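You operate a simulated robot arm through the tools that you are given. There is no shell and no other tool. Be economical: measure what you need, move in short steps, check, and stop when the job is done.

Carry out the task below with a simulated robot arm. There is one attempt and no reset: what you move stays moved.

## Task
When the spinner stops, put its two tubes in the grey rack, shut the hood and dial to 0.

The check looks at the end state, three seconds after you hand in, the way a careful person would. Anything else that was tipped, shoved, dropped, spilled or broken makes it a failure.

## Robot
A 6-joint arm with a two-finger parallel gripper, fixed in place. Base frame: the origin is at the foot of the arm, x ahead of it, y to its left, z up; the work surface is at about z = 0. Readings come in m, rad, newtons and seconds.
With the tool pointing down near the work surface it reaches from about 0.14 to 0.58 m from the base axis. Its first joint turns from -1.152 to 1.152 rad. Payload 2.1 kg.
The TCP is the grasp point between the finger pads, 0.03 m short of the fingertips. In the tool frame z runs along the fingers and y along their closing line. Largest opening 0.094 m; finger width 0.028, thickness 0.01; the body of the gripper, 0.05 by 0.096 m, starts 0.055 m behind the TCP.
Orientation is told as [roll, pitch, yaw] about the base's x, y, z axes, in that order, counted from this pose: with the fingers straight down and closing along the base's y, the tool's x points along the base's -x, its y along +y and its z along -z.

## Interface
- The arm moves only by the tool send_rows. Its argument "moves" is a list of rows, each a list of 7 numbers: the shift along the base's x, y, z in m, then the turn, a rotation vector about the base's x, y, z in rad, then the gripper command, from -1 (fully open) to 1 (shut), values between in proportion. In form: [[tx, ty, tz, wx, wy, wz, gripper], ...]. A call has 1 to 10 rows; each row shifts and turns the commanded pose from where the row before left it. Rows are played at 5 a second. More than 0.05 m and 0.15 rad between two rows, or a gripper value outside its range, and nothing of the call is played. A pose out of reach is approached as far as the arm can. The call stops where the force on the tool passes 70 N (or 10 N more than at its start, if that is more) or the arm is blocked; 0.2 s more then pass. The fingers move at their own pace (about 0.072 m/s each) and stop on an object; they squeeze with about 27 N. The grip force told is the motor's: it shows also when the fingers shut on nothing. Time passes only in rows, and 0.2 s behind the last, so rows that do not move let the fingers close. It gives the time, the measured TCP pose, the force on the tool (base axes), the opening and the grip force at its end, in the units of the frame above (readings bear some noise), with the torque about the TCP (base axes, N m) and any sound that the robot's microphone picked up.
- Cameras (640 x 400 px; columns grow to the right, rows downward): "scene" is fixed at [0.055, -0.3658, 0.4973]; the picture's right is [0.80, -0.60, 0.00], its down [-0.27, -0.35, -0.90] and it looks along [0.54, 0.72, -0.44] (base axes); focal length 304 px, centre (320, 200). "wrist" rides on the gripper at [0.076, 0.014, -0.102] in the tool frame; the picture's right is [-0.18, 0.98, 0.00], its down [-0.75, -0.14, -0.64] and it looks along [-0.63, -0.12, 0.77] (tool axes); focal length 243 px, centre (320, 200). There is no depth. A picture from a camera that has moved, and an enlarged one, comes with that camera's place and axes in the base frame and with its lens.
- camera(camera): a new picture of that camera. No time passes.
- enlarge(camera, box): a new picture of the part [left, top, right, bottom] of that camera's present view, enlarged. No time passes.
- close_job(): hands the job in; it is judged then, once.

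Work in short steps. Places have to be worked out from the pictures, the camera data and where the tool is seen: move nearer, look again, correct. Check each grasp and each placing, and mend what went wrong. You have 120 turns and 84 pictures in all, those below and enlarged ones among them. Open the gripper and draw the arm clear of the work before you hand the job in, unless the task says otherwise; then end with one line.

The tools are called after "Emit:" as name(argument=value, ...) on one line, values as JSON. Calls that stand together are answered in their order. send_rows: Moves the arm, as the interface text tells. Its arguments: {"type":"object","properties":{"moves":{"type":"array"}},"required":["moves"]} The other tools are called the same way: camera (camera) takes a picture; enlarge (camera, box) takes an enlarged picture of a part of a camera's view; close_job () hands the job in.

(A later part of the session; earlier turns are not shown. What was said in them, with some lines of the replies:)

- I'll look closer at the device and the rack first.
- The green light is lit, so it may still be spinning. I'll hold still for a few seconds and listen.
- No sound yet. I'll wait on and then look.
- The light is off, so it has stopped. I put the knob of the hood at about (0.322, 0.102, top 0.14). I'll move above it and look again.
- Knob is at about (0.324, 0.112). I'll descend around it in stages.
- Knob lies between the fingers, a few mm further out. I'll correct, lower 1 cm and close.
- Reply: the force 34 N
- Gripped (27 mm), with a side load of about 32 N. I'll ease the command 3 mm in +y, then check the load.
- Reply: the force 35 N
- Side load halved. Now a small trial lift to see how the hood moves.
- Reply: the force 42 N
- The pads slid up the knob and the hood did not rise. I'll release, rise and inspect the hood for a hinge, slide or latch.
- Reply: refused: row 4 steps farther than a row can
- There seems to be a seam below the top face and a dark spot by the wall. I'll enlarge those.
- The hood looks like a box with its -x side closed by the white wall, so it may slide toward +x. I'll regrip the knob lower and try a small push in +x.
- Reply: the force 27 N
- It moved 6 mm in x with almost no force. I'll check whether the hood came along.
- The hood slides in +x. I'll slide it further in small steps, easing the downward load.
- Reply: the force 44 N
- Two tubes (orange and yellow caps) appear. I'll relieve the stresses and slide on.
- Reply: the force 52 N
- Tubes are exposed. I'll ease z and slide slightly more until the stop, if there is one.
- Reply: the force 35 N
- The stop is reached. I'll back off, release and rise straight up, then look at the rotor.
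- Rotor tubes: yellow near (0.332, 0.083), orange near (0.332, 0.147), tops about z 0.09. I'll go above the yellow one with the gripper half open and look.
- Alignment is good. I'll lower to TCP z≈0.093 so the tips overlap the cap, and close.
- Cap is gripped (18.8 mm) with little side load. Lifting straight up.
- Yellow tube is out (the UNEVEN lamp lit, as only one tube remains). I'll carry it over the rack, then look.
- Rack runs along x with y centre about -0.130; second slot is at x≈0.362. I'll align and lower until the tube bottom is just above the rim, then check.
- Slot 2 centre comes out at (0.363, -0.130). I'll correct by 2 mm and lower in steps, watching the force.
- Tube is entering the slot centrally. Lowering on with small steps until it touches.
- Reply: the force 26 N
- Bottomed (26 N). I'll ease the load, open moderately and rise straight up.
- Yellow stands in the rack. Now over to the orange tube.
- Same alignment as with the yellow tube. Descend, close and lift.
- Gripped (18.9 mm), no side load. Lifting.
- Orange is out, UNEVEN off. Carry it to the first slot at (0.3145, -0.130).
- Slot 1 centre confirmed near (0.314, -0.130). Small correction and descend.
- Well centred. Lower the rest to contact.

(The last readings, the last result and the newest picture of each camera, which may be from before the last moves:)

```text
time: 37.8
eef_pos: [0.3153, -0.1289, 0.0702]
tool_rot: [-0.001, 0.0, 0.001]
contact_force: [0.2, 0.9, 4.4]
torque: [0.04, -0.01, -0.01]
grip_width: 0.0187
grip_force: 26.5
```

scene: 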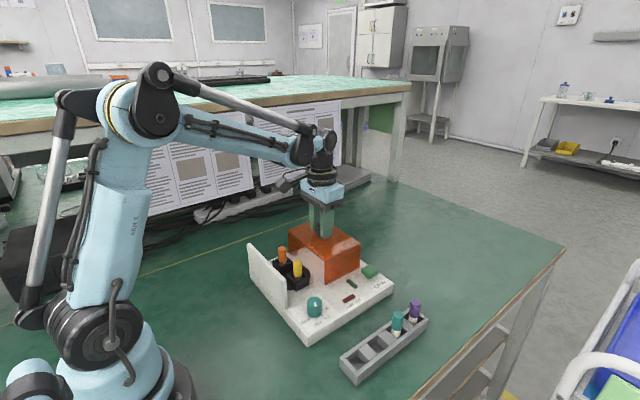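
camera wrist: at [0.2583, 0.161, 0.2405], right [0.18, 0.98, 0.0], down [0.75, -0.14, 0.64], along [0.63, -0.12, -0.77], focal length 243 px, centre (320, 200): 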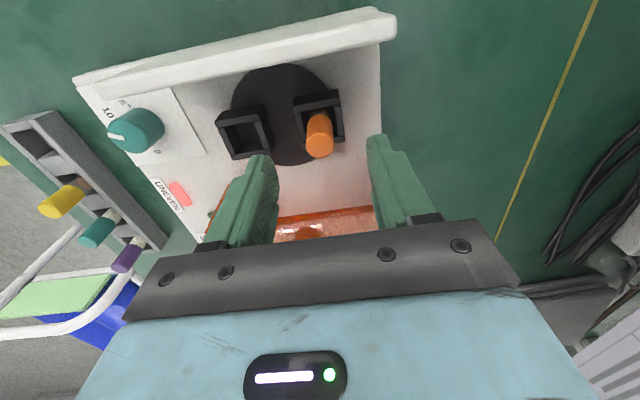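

Just touching (4 N). Release and rise.

Emit:
send_rows(moves=[[0, 0, 0, 0, 0, 0, 0.3], [0, 0, 0, 0, 0, 0, -0.2], [0, 0, 0, 0, 0, 0, -0.2], [0, 0, 0.03, 0, 0, 0, -0.2], [0, 0, 0.04, 0, 0, 0, -0.2], [0, 0, 0.04, 0, 0, 0, -0.2]])

Emit:
enlarge(camera="scene", box=[240, 240, 440, 390])

```text
time: 39.2
eef_pos: [0.3144, -0.1283, 0.1833]
tool_rot: [-0.001, 0.0, 0.0]
contact_force: [-0.9, -0.1, 0.8]
torque: [-0.02, 0.03, 0.0]
grip_width: 0.0565
grip_force: 0.0
```

```text
2.67 times, centred on (340, 315) of scene
camera zoom: at [0.055, -0.3658, 0.4973], right [0.8, -0.6, 0.0], down [-0.27, -0.35, -0.9], along [0.54, 0.72, -0.44], focal length 812 px, centre (267, -107)
```

zoom: 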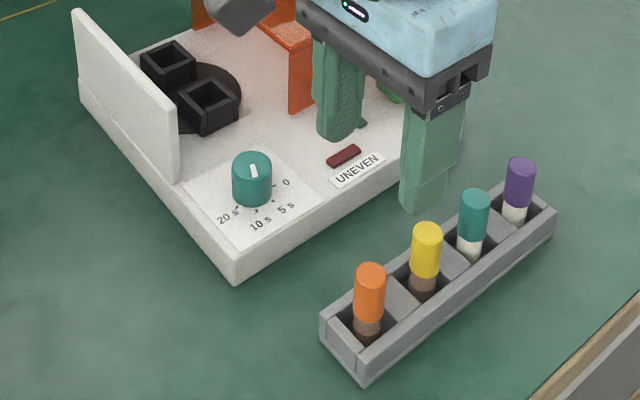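

Both tubes stand in the rack. Next I go back to the hood knob (≈0.432, 0.1155) to close it.

Emit:
send_rows(moves=[[0.0169, 0.0348, 0.01, 0, 0, 0, -0.4], [0.0169, 0.0348, 0.01, 0, 0, 0, -0.4], [0.0169, 0.0348, 0.01, 0, 0, 0, -0.4], [0.0169, 0.0348, 0, 0, 0, 0, -0.4], [0.0169, 0.0348, 0, 0, 0, 0, -0.4], [0.0169, 0.0348, 0, 0, 0, 0, -0.4], [0.0169, 0.0348, -0.01, 0, 0, 0, -0.4], [0, 0, -0.03, 0, 0, 0, -0.4], [0, 0, 0, 0, 0, 0, -0.4]])

Emit:
camera(camera="wrist")

Emit:
enlarge(camera="scene", box=[240, 180, 400, 310])

```text
time: 41.2
eef_pos: [0.4328, 0.1166, 0.1715]
tool_rot: [0.0, 0.0, 0.0]
contact_force: [-0.3, -0.3, 0.7]
torque: [0.03, 0.03, -0.05]
grip_width: 0.0658
grip_force: 0.0
```

```text
41 pictures are left
camera wrist: at [0.3568, 0.1302, 0.2738], right [0.18, 0.98, 0.0], down [0.75, -0.14, 0.64], along [0.63, -0.12, -0.77], focal length 243 px, centre (320, 200)
```

wrist: 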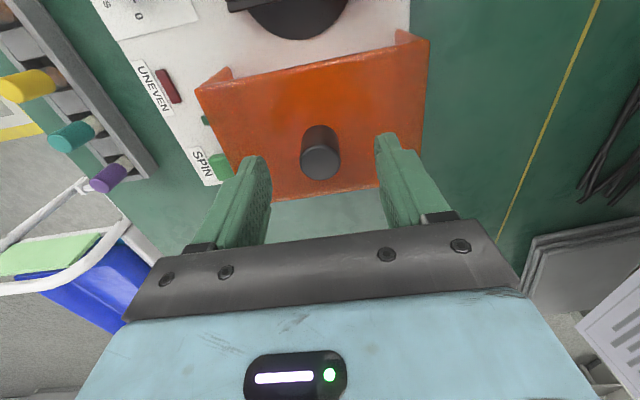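

```text
3.08 times, centred on (320, 245) of scene
camera zoom: at [0.055, -0.3658, 0.4973], right [0.8, -0.6, 0.0], down [-0.27, -0.35, -0.9], along [0.54, 0.72, -0.44], focal length 936 px, centre (320, 62)
```

zoom: 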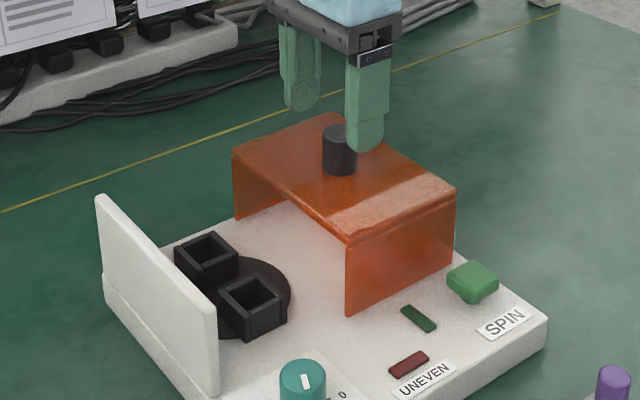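

Knob lies centred between fingers. Lower and grip.

Emit:
send_rows(moves=[[0.002, -0.0005, -0.015, 0, 0, 0, -0.4], [0, 0, -0.014, 0, 0, 0, -0.4], [0, 0, 0, 0, 0, 0, 0.2], [0, 0, 0, 0, 0, 0, 0.7], [0, 0, 0, 0, 0, 0, 1], [0, 0, 0, 0, 0, 0, 1]])

Emit:
send_rows(moves=[[-0.008, 0, 0, 0, 0, 0, 1], [-0.01, 0, 0, 0, 0, 0, 1], [-0.01, 0, 0, 0, 0, 0, 1], [0, 0, 0, 0, 0, 0, 1]])

```text
time: 42.6
eef_pos: [0.4346, 0.116, 0.1412]
tool_rot: [0.0, -0.002, 0.002]
contact_force: [0.4, 8.3, -0.9]
torque: [-0.66, -0.05, 0.08]
grip_width: 0.0273
grip_force: 44.9
```

```text
time: 43.6
eef_pos: [0.4075, 0.1137, 0.1402]
tool_rot: [0.002, 0.002, 0.003]
contact_force: [-0.8, 20.0, -14.0]
torque: [-0.22, -0.24, 0.11]
grip_width: 0.0274
grip_force: 44.6
```

Sliding freely. Ease y and z a little and continue.

Emit:
send_rows(moves=[[-0.01, 0.003, -0.001, 0, 0, 0, 1], [-0.01, 0, 0, 0, 0, 0, 1], [-0.01, 0, 0, 0, 0, 0, 1], [-0.01, 0, 0, 0, 0, 0, 1], [0, 0, 0, 0, 0, 0, 1]])

```text
time: 44.8
eef_pos: [0.3686, 0.1155, 0.1408]
tool_rot: [-0.009, -0.002, -0.003]
contact_force: [0.2, -31.5, 1.6]
torque: [0.65, 0.04, -0.21]
grip_width: 0.0272
grip_force: 44.9
```

Emit:
send_rows(moves=[[-0.01, -0.003, 0, 0, 0, 0, 1], [-0.01, 0, 0, 0, 0, 0, 1], [-0.01, 0, 0, 0, 0, 0, 1], [-0.004, 0, 0, 0, 0, 0, 1], [0, 0, 0, 0, 0, 0, 1]])

Emit:
enlarge(camera="scene", box=[240, 220, 350, 310])

```text
time: 46.0
eef_pos: [0.3326, 0.1153, 0.1404]
tool_rot: [0.005, -0.002, 0.003]
contact_force: [-1.0, 19.8, 42.9]
torque: [-1.33, -0.8, 0.04]
grip_width: 0.0273
grip_force: 44.9
```

```text
4.44 times, centred on (295, 265) of scene
camera zoom: at [0.0549, -0.3658, 0.4973], right [0.8, -0.6, 0.0], down [-0.27, -0.35, -0.9], along [0.54, 0.72, -0.44], focal length 1352 px, centre (431, -89)
```

zoom: 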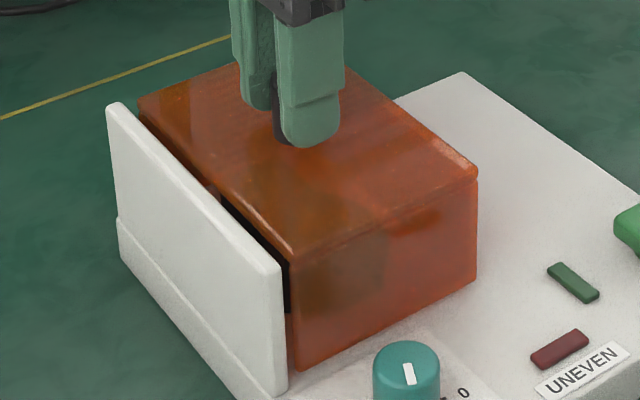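

A few mm remain. I'll push on with relief in y and z until it meets the stop.

Emit:
send_rows(moves=[[-0.002, 0.0015, 0.001, 0, 0, 0, 1], [-0.002, 0, 0, 0, 0, 0, 1], [-0.002, 0, 0, 0, 0, 0, 1], [0, 0, 0, 0, 0, 0, 1]])

Emit:
enlarge(camera="scene", box=[240, 220, 350, 310])

```text
time: 47.0
eef_pos: [0.3296, 0.1139, 0.1412]
tool_rot: [0.003, -0.002, -0.002]
contact_force: [19.2, 16.8, -23.8]
torque: [-0.22, 0.5, -0.14]
grip_width: 0.0271
grip_force: 44.8
```

```text
4.44 times, centred on (295, 265) of scene
camera zoom: at [0.0551, -0.3658, 0.4973], right [0.8, -0.6, 0.0], down [-0.27, -0.35, -0.9], along [0.54, 0.72, -0.44], focal length 1352 px, centre (431, -89)
```

zoom: 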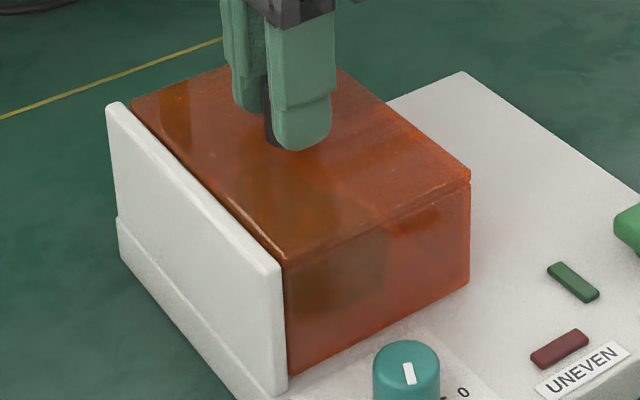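

Hood is shut against its stop. Release, rise and move to view the dial.

Emit:
send_rows(moves=[[0, 0, 0, 0, 0, 0, 0.3], [0, 0, 0, 0, 0, 0, -0.4], [0, 0, 0, 0, 0, 0, -0.4], [0, 0, 0.03, 0, 0, 0, -0.4], [0, 0, 0.04, 0, 0, 0, -0.4], [-0.01, -0.04, 0, 0, 0, 0, -0.4], [-0.01, -0.04, 0, 0, 0, 0, -0.4], [0, -0.04, -0.02, 0, 0, 0, -0.4], [0, 0, 0, 0, 0, 0, -0.4]])

Emit:
camera(camera="wrist")

Emit:
enlarge(camera="scene", box=[280, 270, 360, 340])

```text
time: 49.0
eef_pos: [0.3094, -0.0033, 0.1907]
tool_rot: [-0.002, 0.0, -0.001]
contact_force: [0.3, -0.2, 0.4]
torque: [0.0, 0.02, -0.01]
grip_width: 0.0657
grip_force: 0.1
```

```text
37 pictures are left
camera wrist: at [0.2337, 0.0109, 0.294], right [0.18, 0.98, 0.0], down [0.75, -0.14, 0.64], along [0.63, -0.12, -0.77], focal length 243 px, centre (320, 200)
```

wrist: 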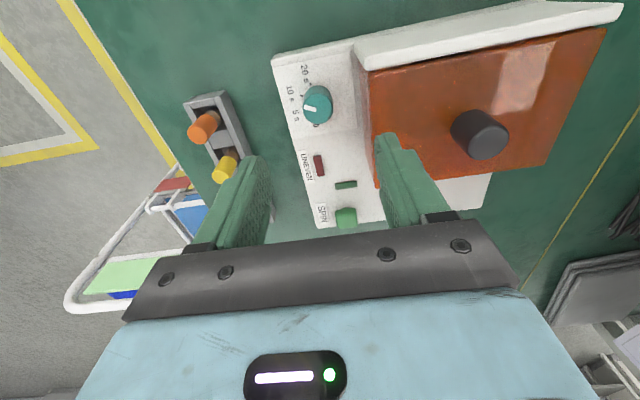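

```text
5.71 times, centred on (320, 305) of scene
camera zoom: at [0.055, -0.3658, 0.4973], right [0.8, -0.6, 0.0], down [-0.27, -0.35, -0.9], along [0.54, 0.72, -0.44], focal length 1739 px, centre (320, -400)
```

zoom: 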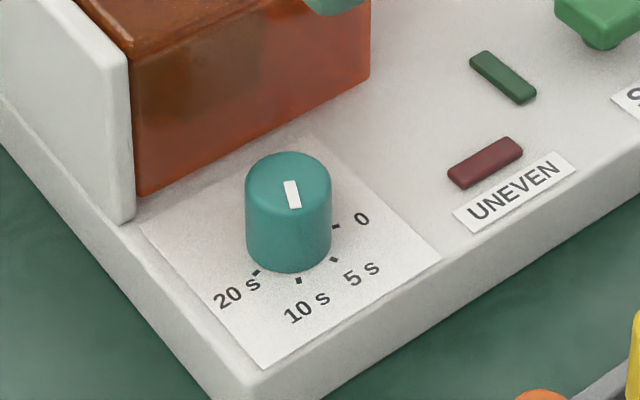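

Emit:
enlarge(camera="wrist", box=[275, 55, 365, 145])

```text
4.44 times, centred on (320, 100) of wrist
camera zoom: at [0.2337, 0.0109, 0.294], right [0.18, 0.98, 0.0], down [0.75, -0.14, 0.64], along [0.63, -0.12, -0.77], focal length 1078 px, centre (320, 644)
```

zoom: 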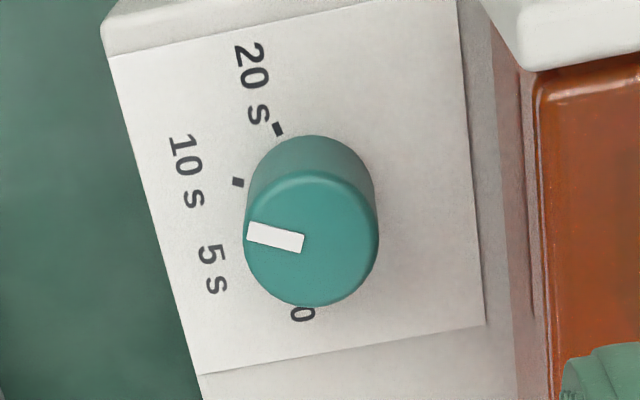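

Geometry worked out: dial axis ≈(0.314, -0.0065), top z≈0.06; ticks in base angles: 20 s ≈ -165°, 10 s ≈ -115°, 5 s ≈ -65°, 0 ≈ -15°; the pointer is at ≈ -110° (10 s). It needs about +100° (CCW), so I pre-turn the tool by -50° above the dial.

Emit:
send_rows(moves=[[0.0046, -0.0032, 0, 0, 0, -0.1455, -0.1], [0, 0, -0.02, 0, 0, -0.1455, -0.1], [0, 0, -0.02, 0, 0, -0.1455, -0.1], [0, 0, -0.02, 0, 0, -0.1455, -0.1], [0, 0, -0.015, 0, 0, -0.1455, -0.1], [0, 0, 0, 0, 0, -0.1455, -0.1], [0, 0, 0, 0, 0, 0, -0.1]])

Emit:
camera(camera="wrist")

Emit:
enlarge(camera="scene", box=[250, 230, 390, 350])

```text
time: 50.6
eef_pos: [0.3127, -0.0078, 0.1147]
tool_rot: [0.0, 0.0, -0.877]
contact_force: [0.0, -0.1, 0.0]
torque: [0.03, 0.01, 0.03]
grip_width: 0.0521
grip_force: 0.0
```

```text
34 pictures are left
camera wrist: at [0.2744, 0.0604, 0.2185], right [0.87, 0.49, 0.0], down [0.37, -0.67, 0.64], along [0.31, -0.56, -0.77], focal length 243 px, centre (320, 200)
```

wrist: 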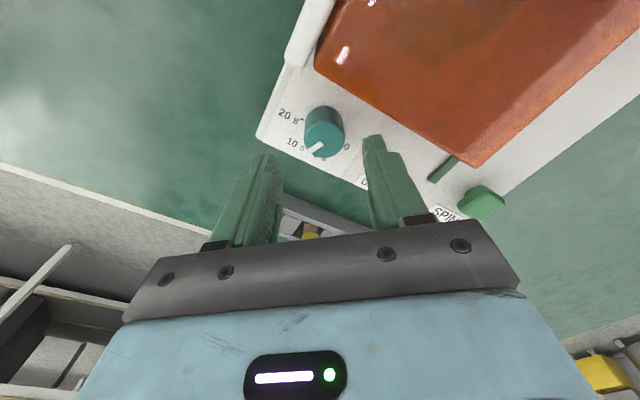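

```text
3.33 times, centred on (320, 290) of scene
camera zoom: at [0.055, -0.3658, 0.4973], right [0.8, -0.6, 0.0], down [-0.27, -0.35, -0.9], along [0.54, 0.72, -0.44], focal length 1014 px, centre (320, -100)
```

zoom: 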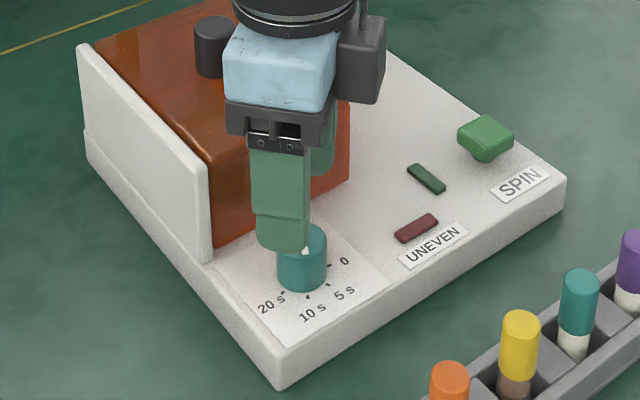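

Dial now appears centred at about (0.3145, -0.005). I'll correct, narrow the opening a little, and lower.

Emit:
send_rows(moves=[[0.0018, 0.0028, -0.01, 0, 0, 0, 0.05], [0, 0, -0.015, 0, 0, 0, 0.05], [0, 0, -0.01, 0, 0, 0, 0.05], [0, 0, -0.006, 0, 0, 0, 0.05], [0, 0, 0, 0, 0, 0, 0.05]])

Emit:
enlarge(camera="wrist", box=[220, 60, 460, 220])

Emit:
enlarge(camera="scene", box=[250, 230, 390, 350])

```text
time: 51.8
eef_pos: [0.3151, -0.0038, 0.0748]
tool_rot: [0.001, 0.0, -0.872]
contact_force: [0.5, 0.5, -0.2]
torque: [0.03, 0.0, 0.02]
grip_width: 0.0448
grip_force: 0.1
```

```text
2.50 times, centred on (340, 140) of wrist
camera zoom: at [0.277, 0.0627, 0.1766], right [0.87, 0.49, 0.0], down [0.38, -0.67, 0.64], along [0.31, -0.56, -0.77], focal length 606 px, centre (270, 350)
```

zoom: 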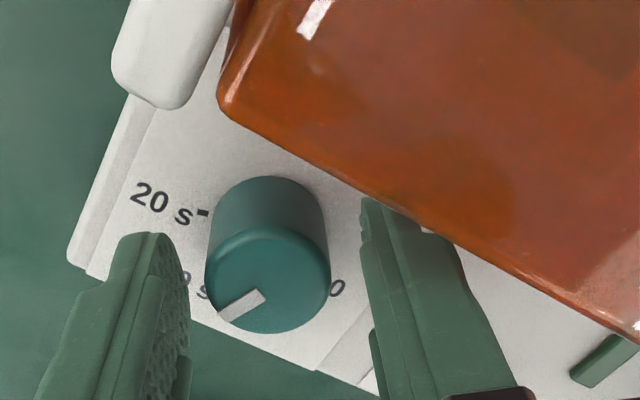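

```text
3.33 times, centred on (320, 290) of scene
camera zoom: at [0.055, -0.3658, 0.4973], right [0.8, -0.6, 0.0], down [-0.27, -0.35, -0.9], along [0.54, 0.72, -0.44], focal length 1014 px, centre (320, -100)
```

zoom: 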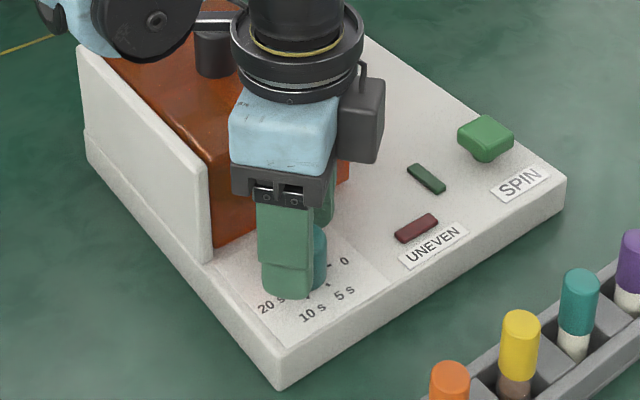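

Nearly centred; shift 2 mm toward the -x side and close on the dial.

Emit:
send_rows(moves=[[-0.0015, -0.0008, -0.002, 0, 0, 0, 0.05], [0, 0, 0, 0, 0, 0, 0.3], [0, 0, 0, 0, 0, 0, 0.5], [0, 0, 0, 0, 0, 0, 1], [0, 0, 0, 0, 0, 0, 1]])

```text
time: 53.0
eef_pos: [0.3136, -0.0052, 0.0721]
tool_rot: [0.002, 0.0, -0.873]
contact_force: [16.6, 11.4, -10.8]
torque: [0.2, -0.07, 0.01]
grip_width: 0.0297
grip_force: 45.3
```

Dial gripped (29.7 mm) with ~20 N side load; ease it by shifting back, then turn a first part.

Emit:
send_rows(moves=[[0.0012, 0.001, 0, 0, 0, 0, 1], [0, 0, 0, 0, 0, 0.12, 1], [0, 0, 0, 0, 0, 0.12, 1], [0, 0, 0, 0, 0, 0, 1]])

Emit:
enlarge(camera="wrist", box=[220, 60, 460, 220])

```text
time: 54.0
eef_pos: [0.3142, -0.0056, 0.0718]
tool_rot: [-0.002, 0.004, -0.632]
contact_force: [-4.8, 10.5, -40.6]
torque: [0.35, 0.14, 0.0]
grip_width: 0.0294
grip_force: 45.3
```

```text
2.50 times, centred on (340, 140) of wrist
camera zoom: at [0.2616, 0.0508, 0.1753], right [0.73, 0.68, 0.0], down [0.53, -0.56, 0.64], along [0.44, -0.47, -0.77], focal length 606 px, centre (270, 350)
```

zoom: 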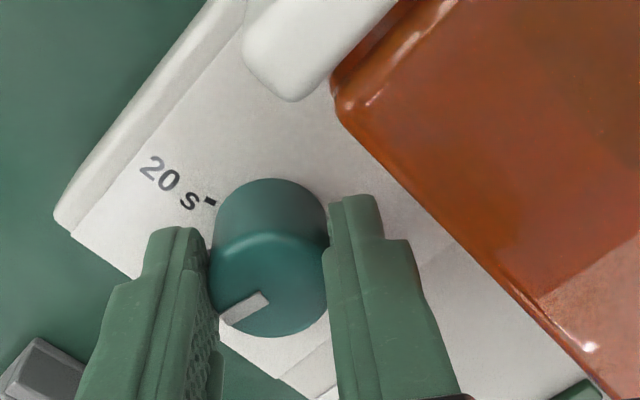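

The dial turns with the tool. Continue in batches, lowering z command 1 mm to ease the pull.

Emit:
send_rows(moves=[[0, 0, -0.001, 0, 0, 0.14, 1], [0, 0, 0, 0, 0, 0.14, 1], [0, 0, 0, 0, 0, 0.14, 1], [0, 0, 0, 0, 0, 0.14, 1], [0, 0, 0, 0, 0, 0.14, 1], [0, 0, 0, 0, 0, 0, 1]])

Emit:
enlarge(camera="scene", box=[250, 230, 390, 350])

```text
time: 55.4
eef_pos: [0.3134, -0.0062, 0.0728]
tool_rot: [-0.002, 0.002, 0.069]
contact_force: [-12.5, -1.6, 35.8]
torque: [0.08, 0.81, -0.03]
grip_width: 0.0295
grip_force: 44.9
```

```text
3.33 times, centred on (320, 290) of scene
camera zoom: at [0.0549, -0.3658, 0.4973], right [0.8, -0.6, 0.0], down [-0.27, -0.35, -0.9], along [0.54, 0.72, -0.44], focal length 1014 px, centre (320, -100)
```

zoom: 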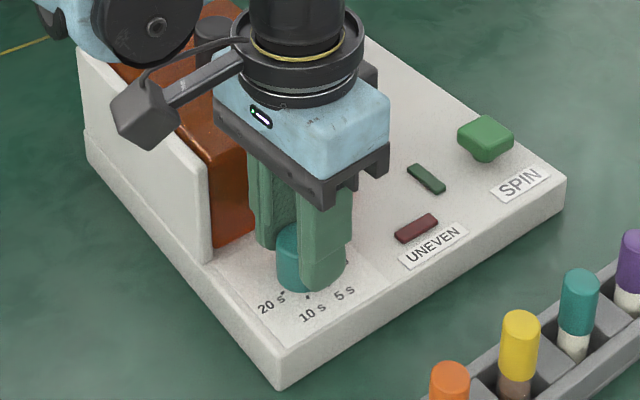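

Turned 54° so far. Continue about 32° more, then measure pointer against the 0 mark.

Emit:
send_rows(moves=[[-0.001, 0, 0.0005, 0, 0, 0.14, 1], [0, 0, 0, 0, 0, 0.14, 1], [0, 0, 0, 0, 0, 0.14, 1], [0, 0, 0, 0, 0, 0.14, 1], [0, 0, 0, 0, 0, 0, 1]])

Emit:
enlarge(camera="wrist", box=[220, 60, 460, 220])

```text
time: 56.6
eef_pos: [0.3138, -0.0075, 0.0711]
tool_rot: [-0.007, 0.0, 0.626]
contact_force: [7.1, -30.9, -11.6]
torque: [0.74, -0.67, -0.07]
grip_width: 0.0295
grip_force: 45.2
```

```text
2.50 times, centred on (340, 140) of wrist
camera zoom: at [0.2438, -0.0394, 0.1746], right [-0.43, 0.9, -0.01], down [0.69, 0.33, 0.64], along [0.58, 0.27, -0.77], focal length 606 px, centre (270, 350)
```

zoom: 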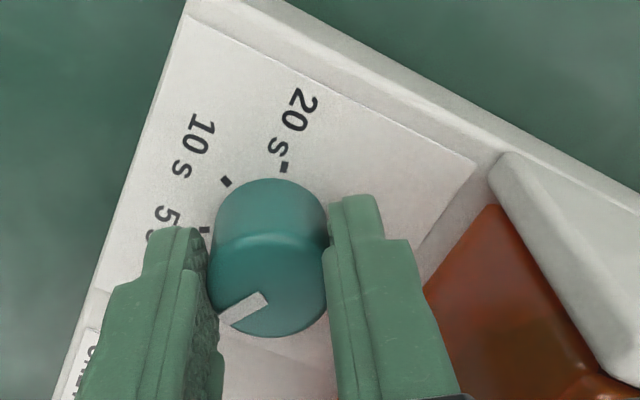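

Pointer is about 14–20° short of 0. I'll turn 0.24 rad more, easing y, and then open and look.

Emit:
send_rows(moves=[[0, -0.002, 0, 0, 0, 0.12, 1], [0, 0, 0, 0, 0, 0.12, 1], [0, 0, 0, 0, 0, 0, 1]])

Emit:
send_rows(moves=[[0, 0, 0, 0, 0, 0, 0.3], [0, 0, 0, 0, 0, 0, 0.05], [0, 0, 0, 0, 0, 0, 0.05], [0, 0, 0.03, 0, 0, 0, 0.05], [0, 0, 0.04, 0, 0, 0, 0.05], [0, 0, 0.02, 0, 0, -0.1, -0.1], [0, 0, 0, 0, 0, 0, -0.1]])

Emit:
enlarge(camera="wrist", box=[240, 40, 400, 160])

Emit:
enlarge(camera="scene", box=[280, 270, 360, 340])

```text
time: 57.4
eef_pos: [0.3135, -0.0061, 0.0714]
tool_rot: [-0.005, 0.001, 0.871]
contact_force: [21.7, -18.4, -42.3]
torque: [-0.12, 0.08, -0.02]
grip_width: 0.0297
grip_force: 45.0
```

```text
time: 59.0
eef_pos: [0.3119, -0.0059, 0.1645]
tool_rot: [0.0, 0.0, 0.767]
contact_force: [0.1, 0.0, 0.5]
torque: [0.02, 0.02, -0.01]
grip_width: 0.0517
grip_force: 0.2
```

```text
3.33 times, centred on (320, 100) of wrist
camera zoom: at [0.2467, -0.0496, 0.2668], right [-0.55, 0.84, 0.0], down [0.64, 0.42, 0.64], along [0.54, 0.35, -0.77], focal length 809 px, centre (320, 533)
```

zoom: 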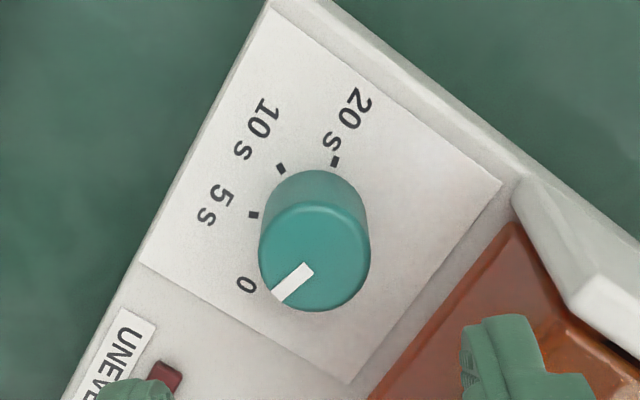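

```text
5.71 times, centred on (320, 305) of scene
camera zoom: at [0.055, -0.3658, 0.4973], right [0.8, -0.6, 0.0], down [-0.27, -0.35, -0.9], along [0.54, 0.72, -0.44], focal length 1739 px, centre (320, -400)
```

zoom: 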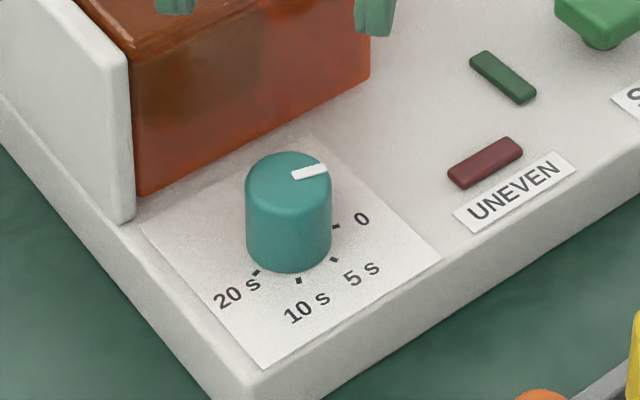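

The pointer measures -15° ± 4°, i.e. on the 0 mark (0 tick ≈ -15°, turned exactly 100°). I'll draw the arm clear and take a final look.

Emit:
send_rows(moves=[[0, 0, 0.03, 0, 0, -0.14, -0.5], [0, 0, 0.03, 0, 0, -0.14, -1], [-0.02, 0, 0.03, 0, 0, -0.14, -1], [-0.02, 0, 0.03, 0, 0, -0.14, -1], [-0.01, 0, 0.03, 0, 0, -0.14, -1], [0, 0, 0.02, 0, 0, -0.06, -1], [0, 0, 0, 0, 0, 0, -1]])

Emit:
enlarge(camera="scene", box=[230, 220, 440, 390])

Emit:
enlarge(camera="wrist", box=[180, 20, 520, 200])

```text
time: 60.6
eef_pos: [0.2632, -0.0059, 0.3336]
tool_rot: [-0.001, 0.0, 0.005]
contact_force: [-0.4, -0.1, -0.4]
torque: [0.0, 0.0, -0.02]
grip_width: 0.0939
grip_force: 0.0
```

```text
2.35 times, centred on (335, 305) of scene
camera zoom: at [0.055, -0.3658, 0.4973], right [0.8, -0.6, 0.0], down [-0.27, -0.35, -0.9], along [0.54, 0.72, -0.44], focal length 716 px, centre (285, -47)
```

zoom: 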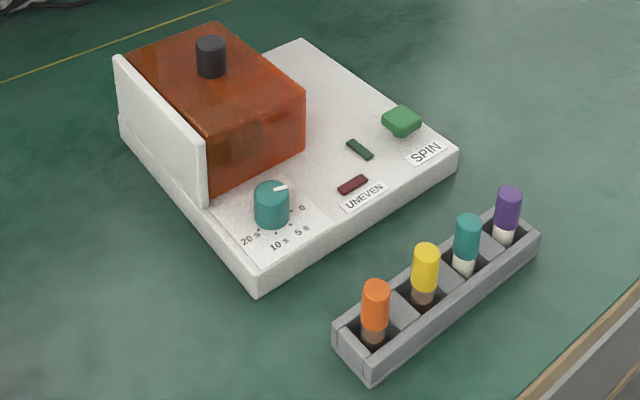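

```text
1.88 times, centred on (350, 110) of wrist
camera zoom: at [0.1874, 0.0064, 0.4365], right [0.18, 0.98, 0.0], down [0.75, -0.14, 0.64], along [0.63, -0.11, -0.77], focal length 457 px, centre (264, 369)
```

zoom: 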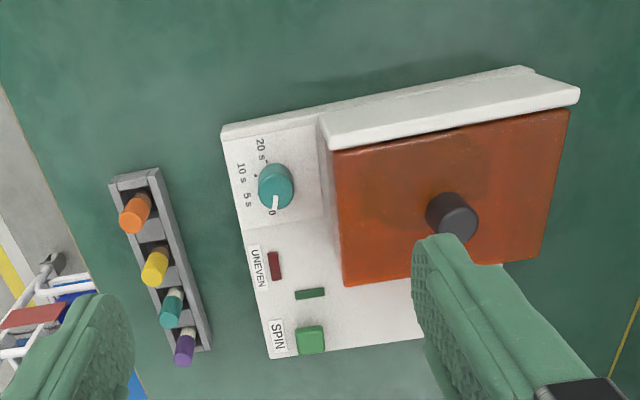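

All is in order: both tubes are in the rack, the hood is shut, the dial is at 0, and the arm is clear. Handing in.

Emit:
close_job()

```text
The job is handed in.
```

The job is handed in: the orange and yellow tubes are upright in the grey rack, the hood is shut against its stop, and the dial is at 0 (to within about 4°).
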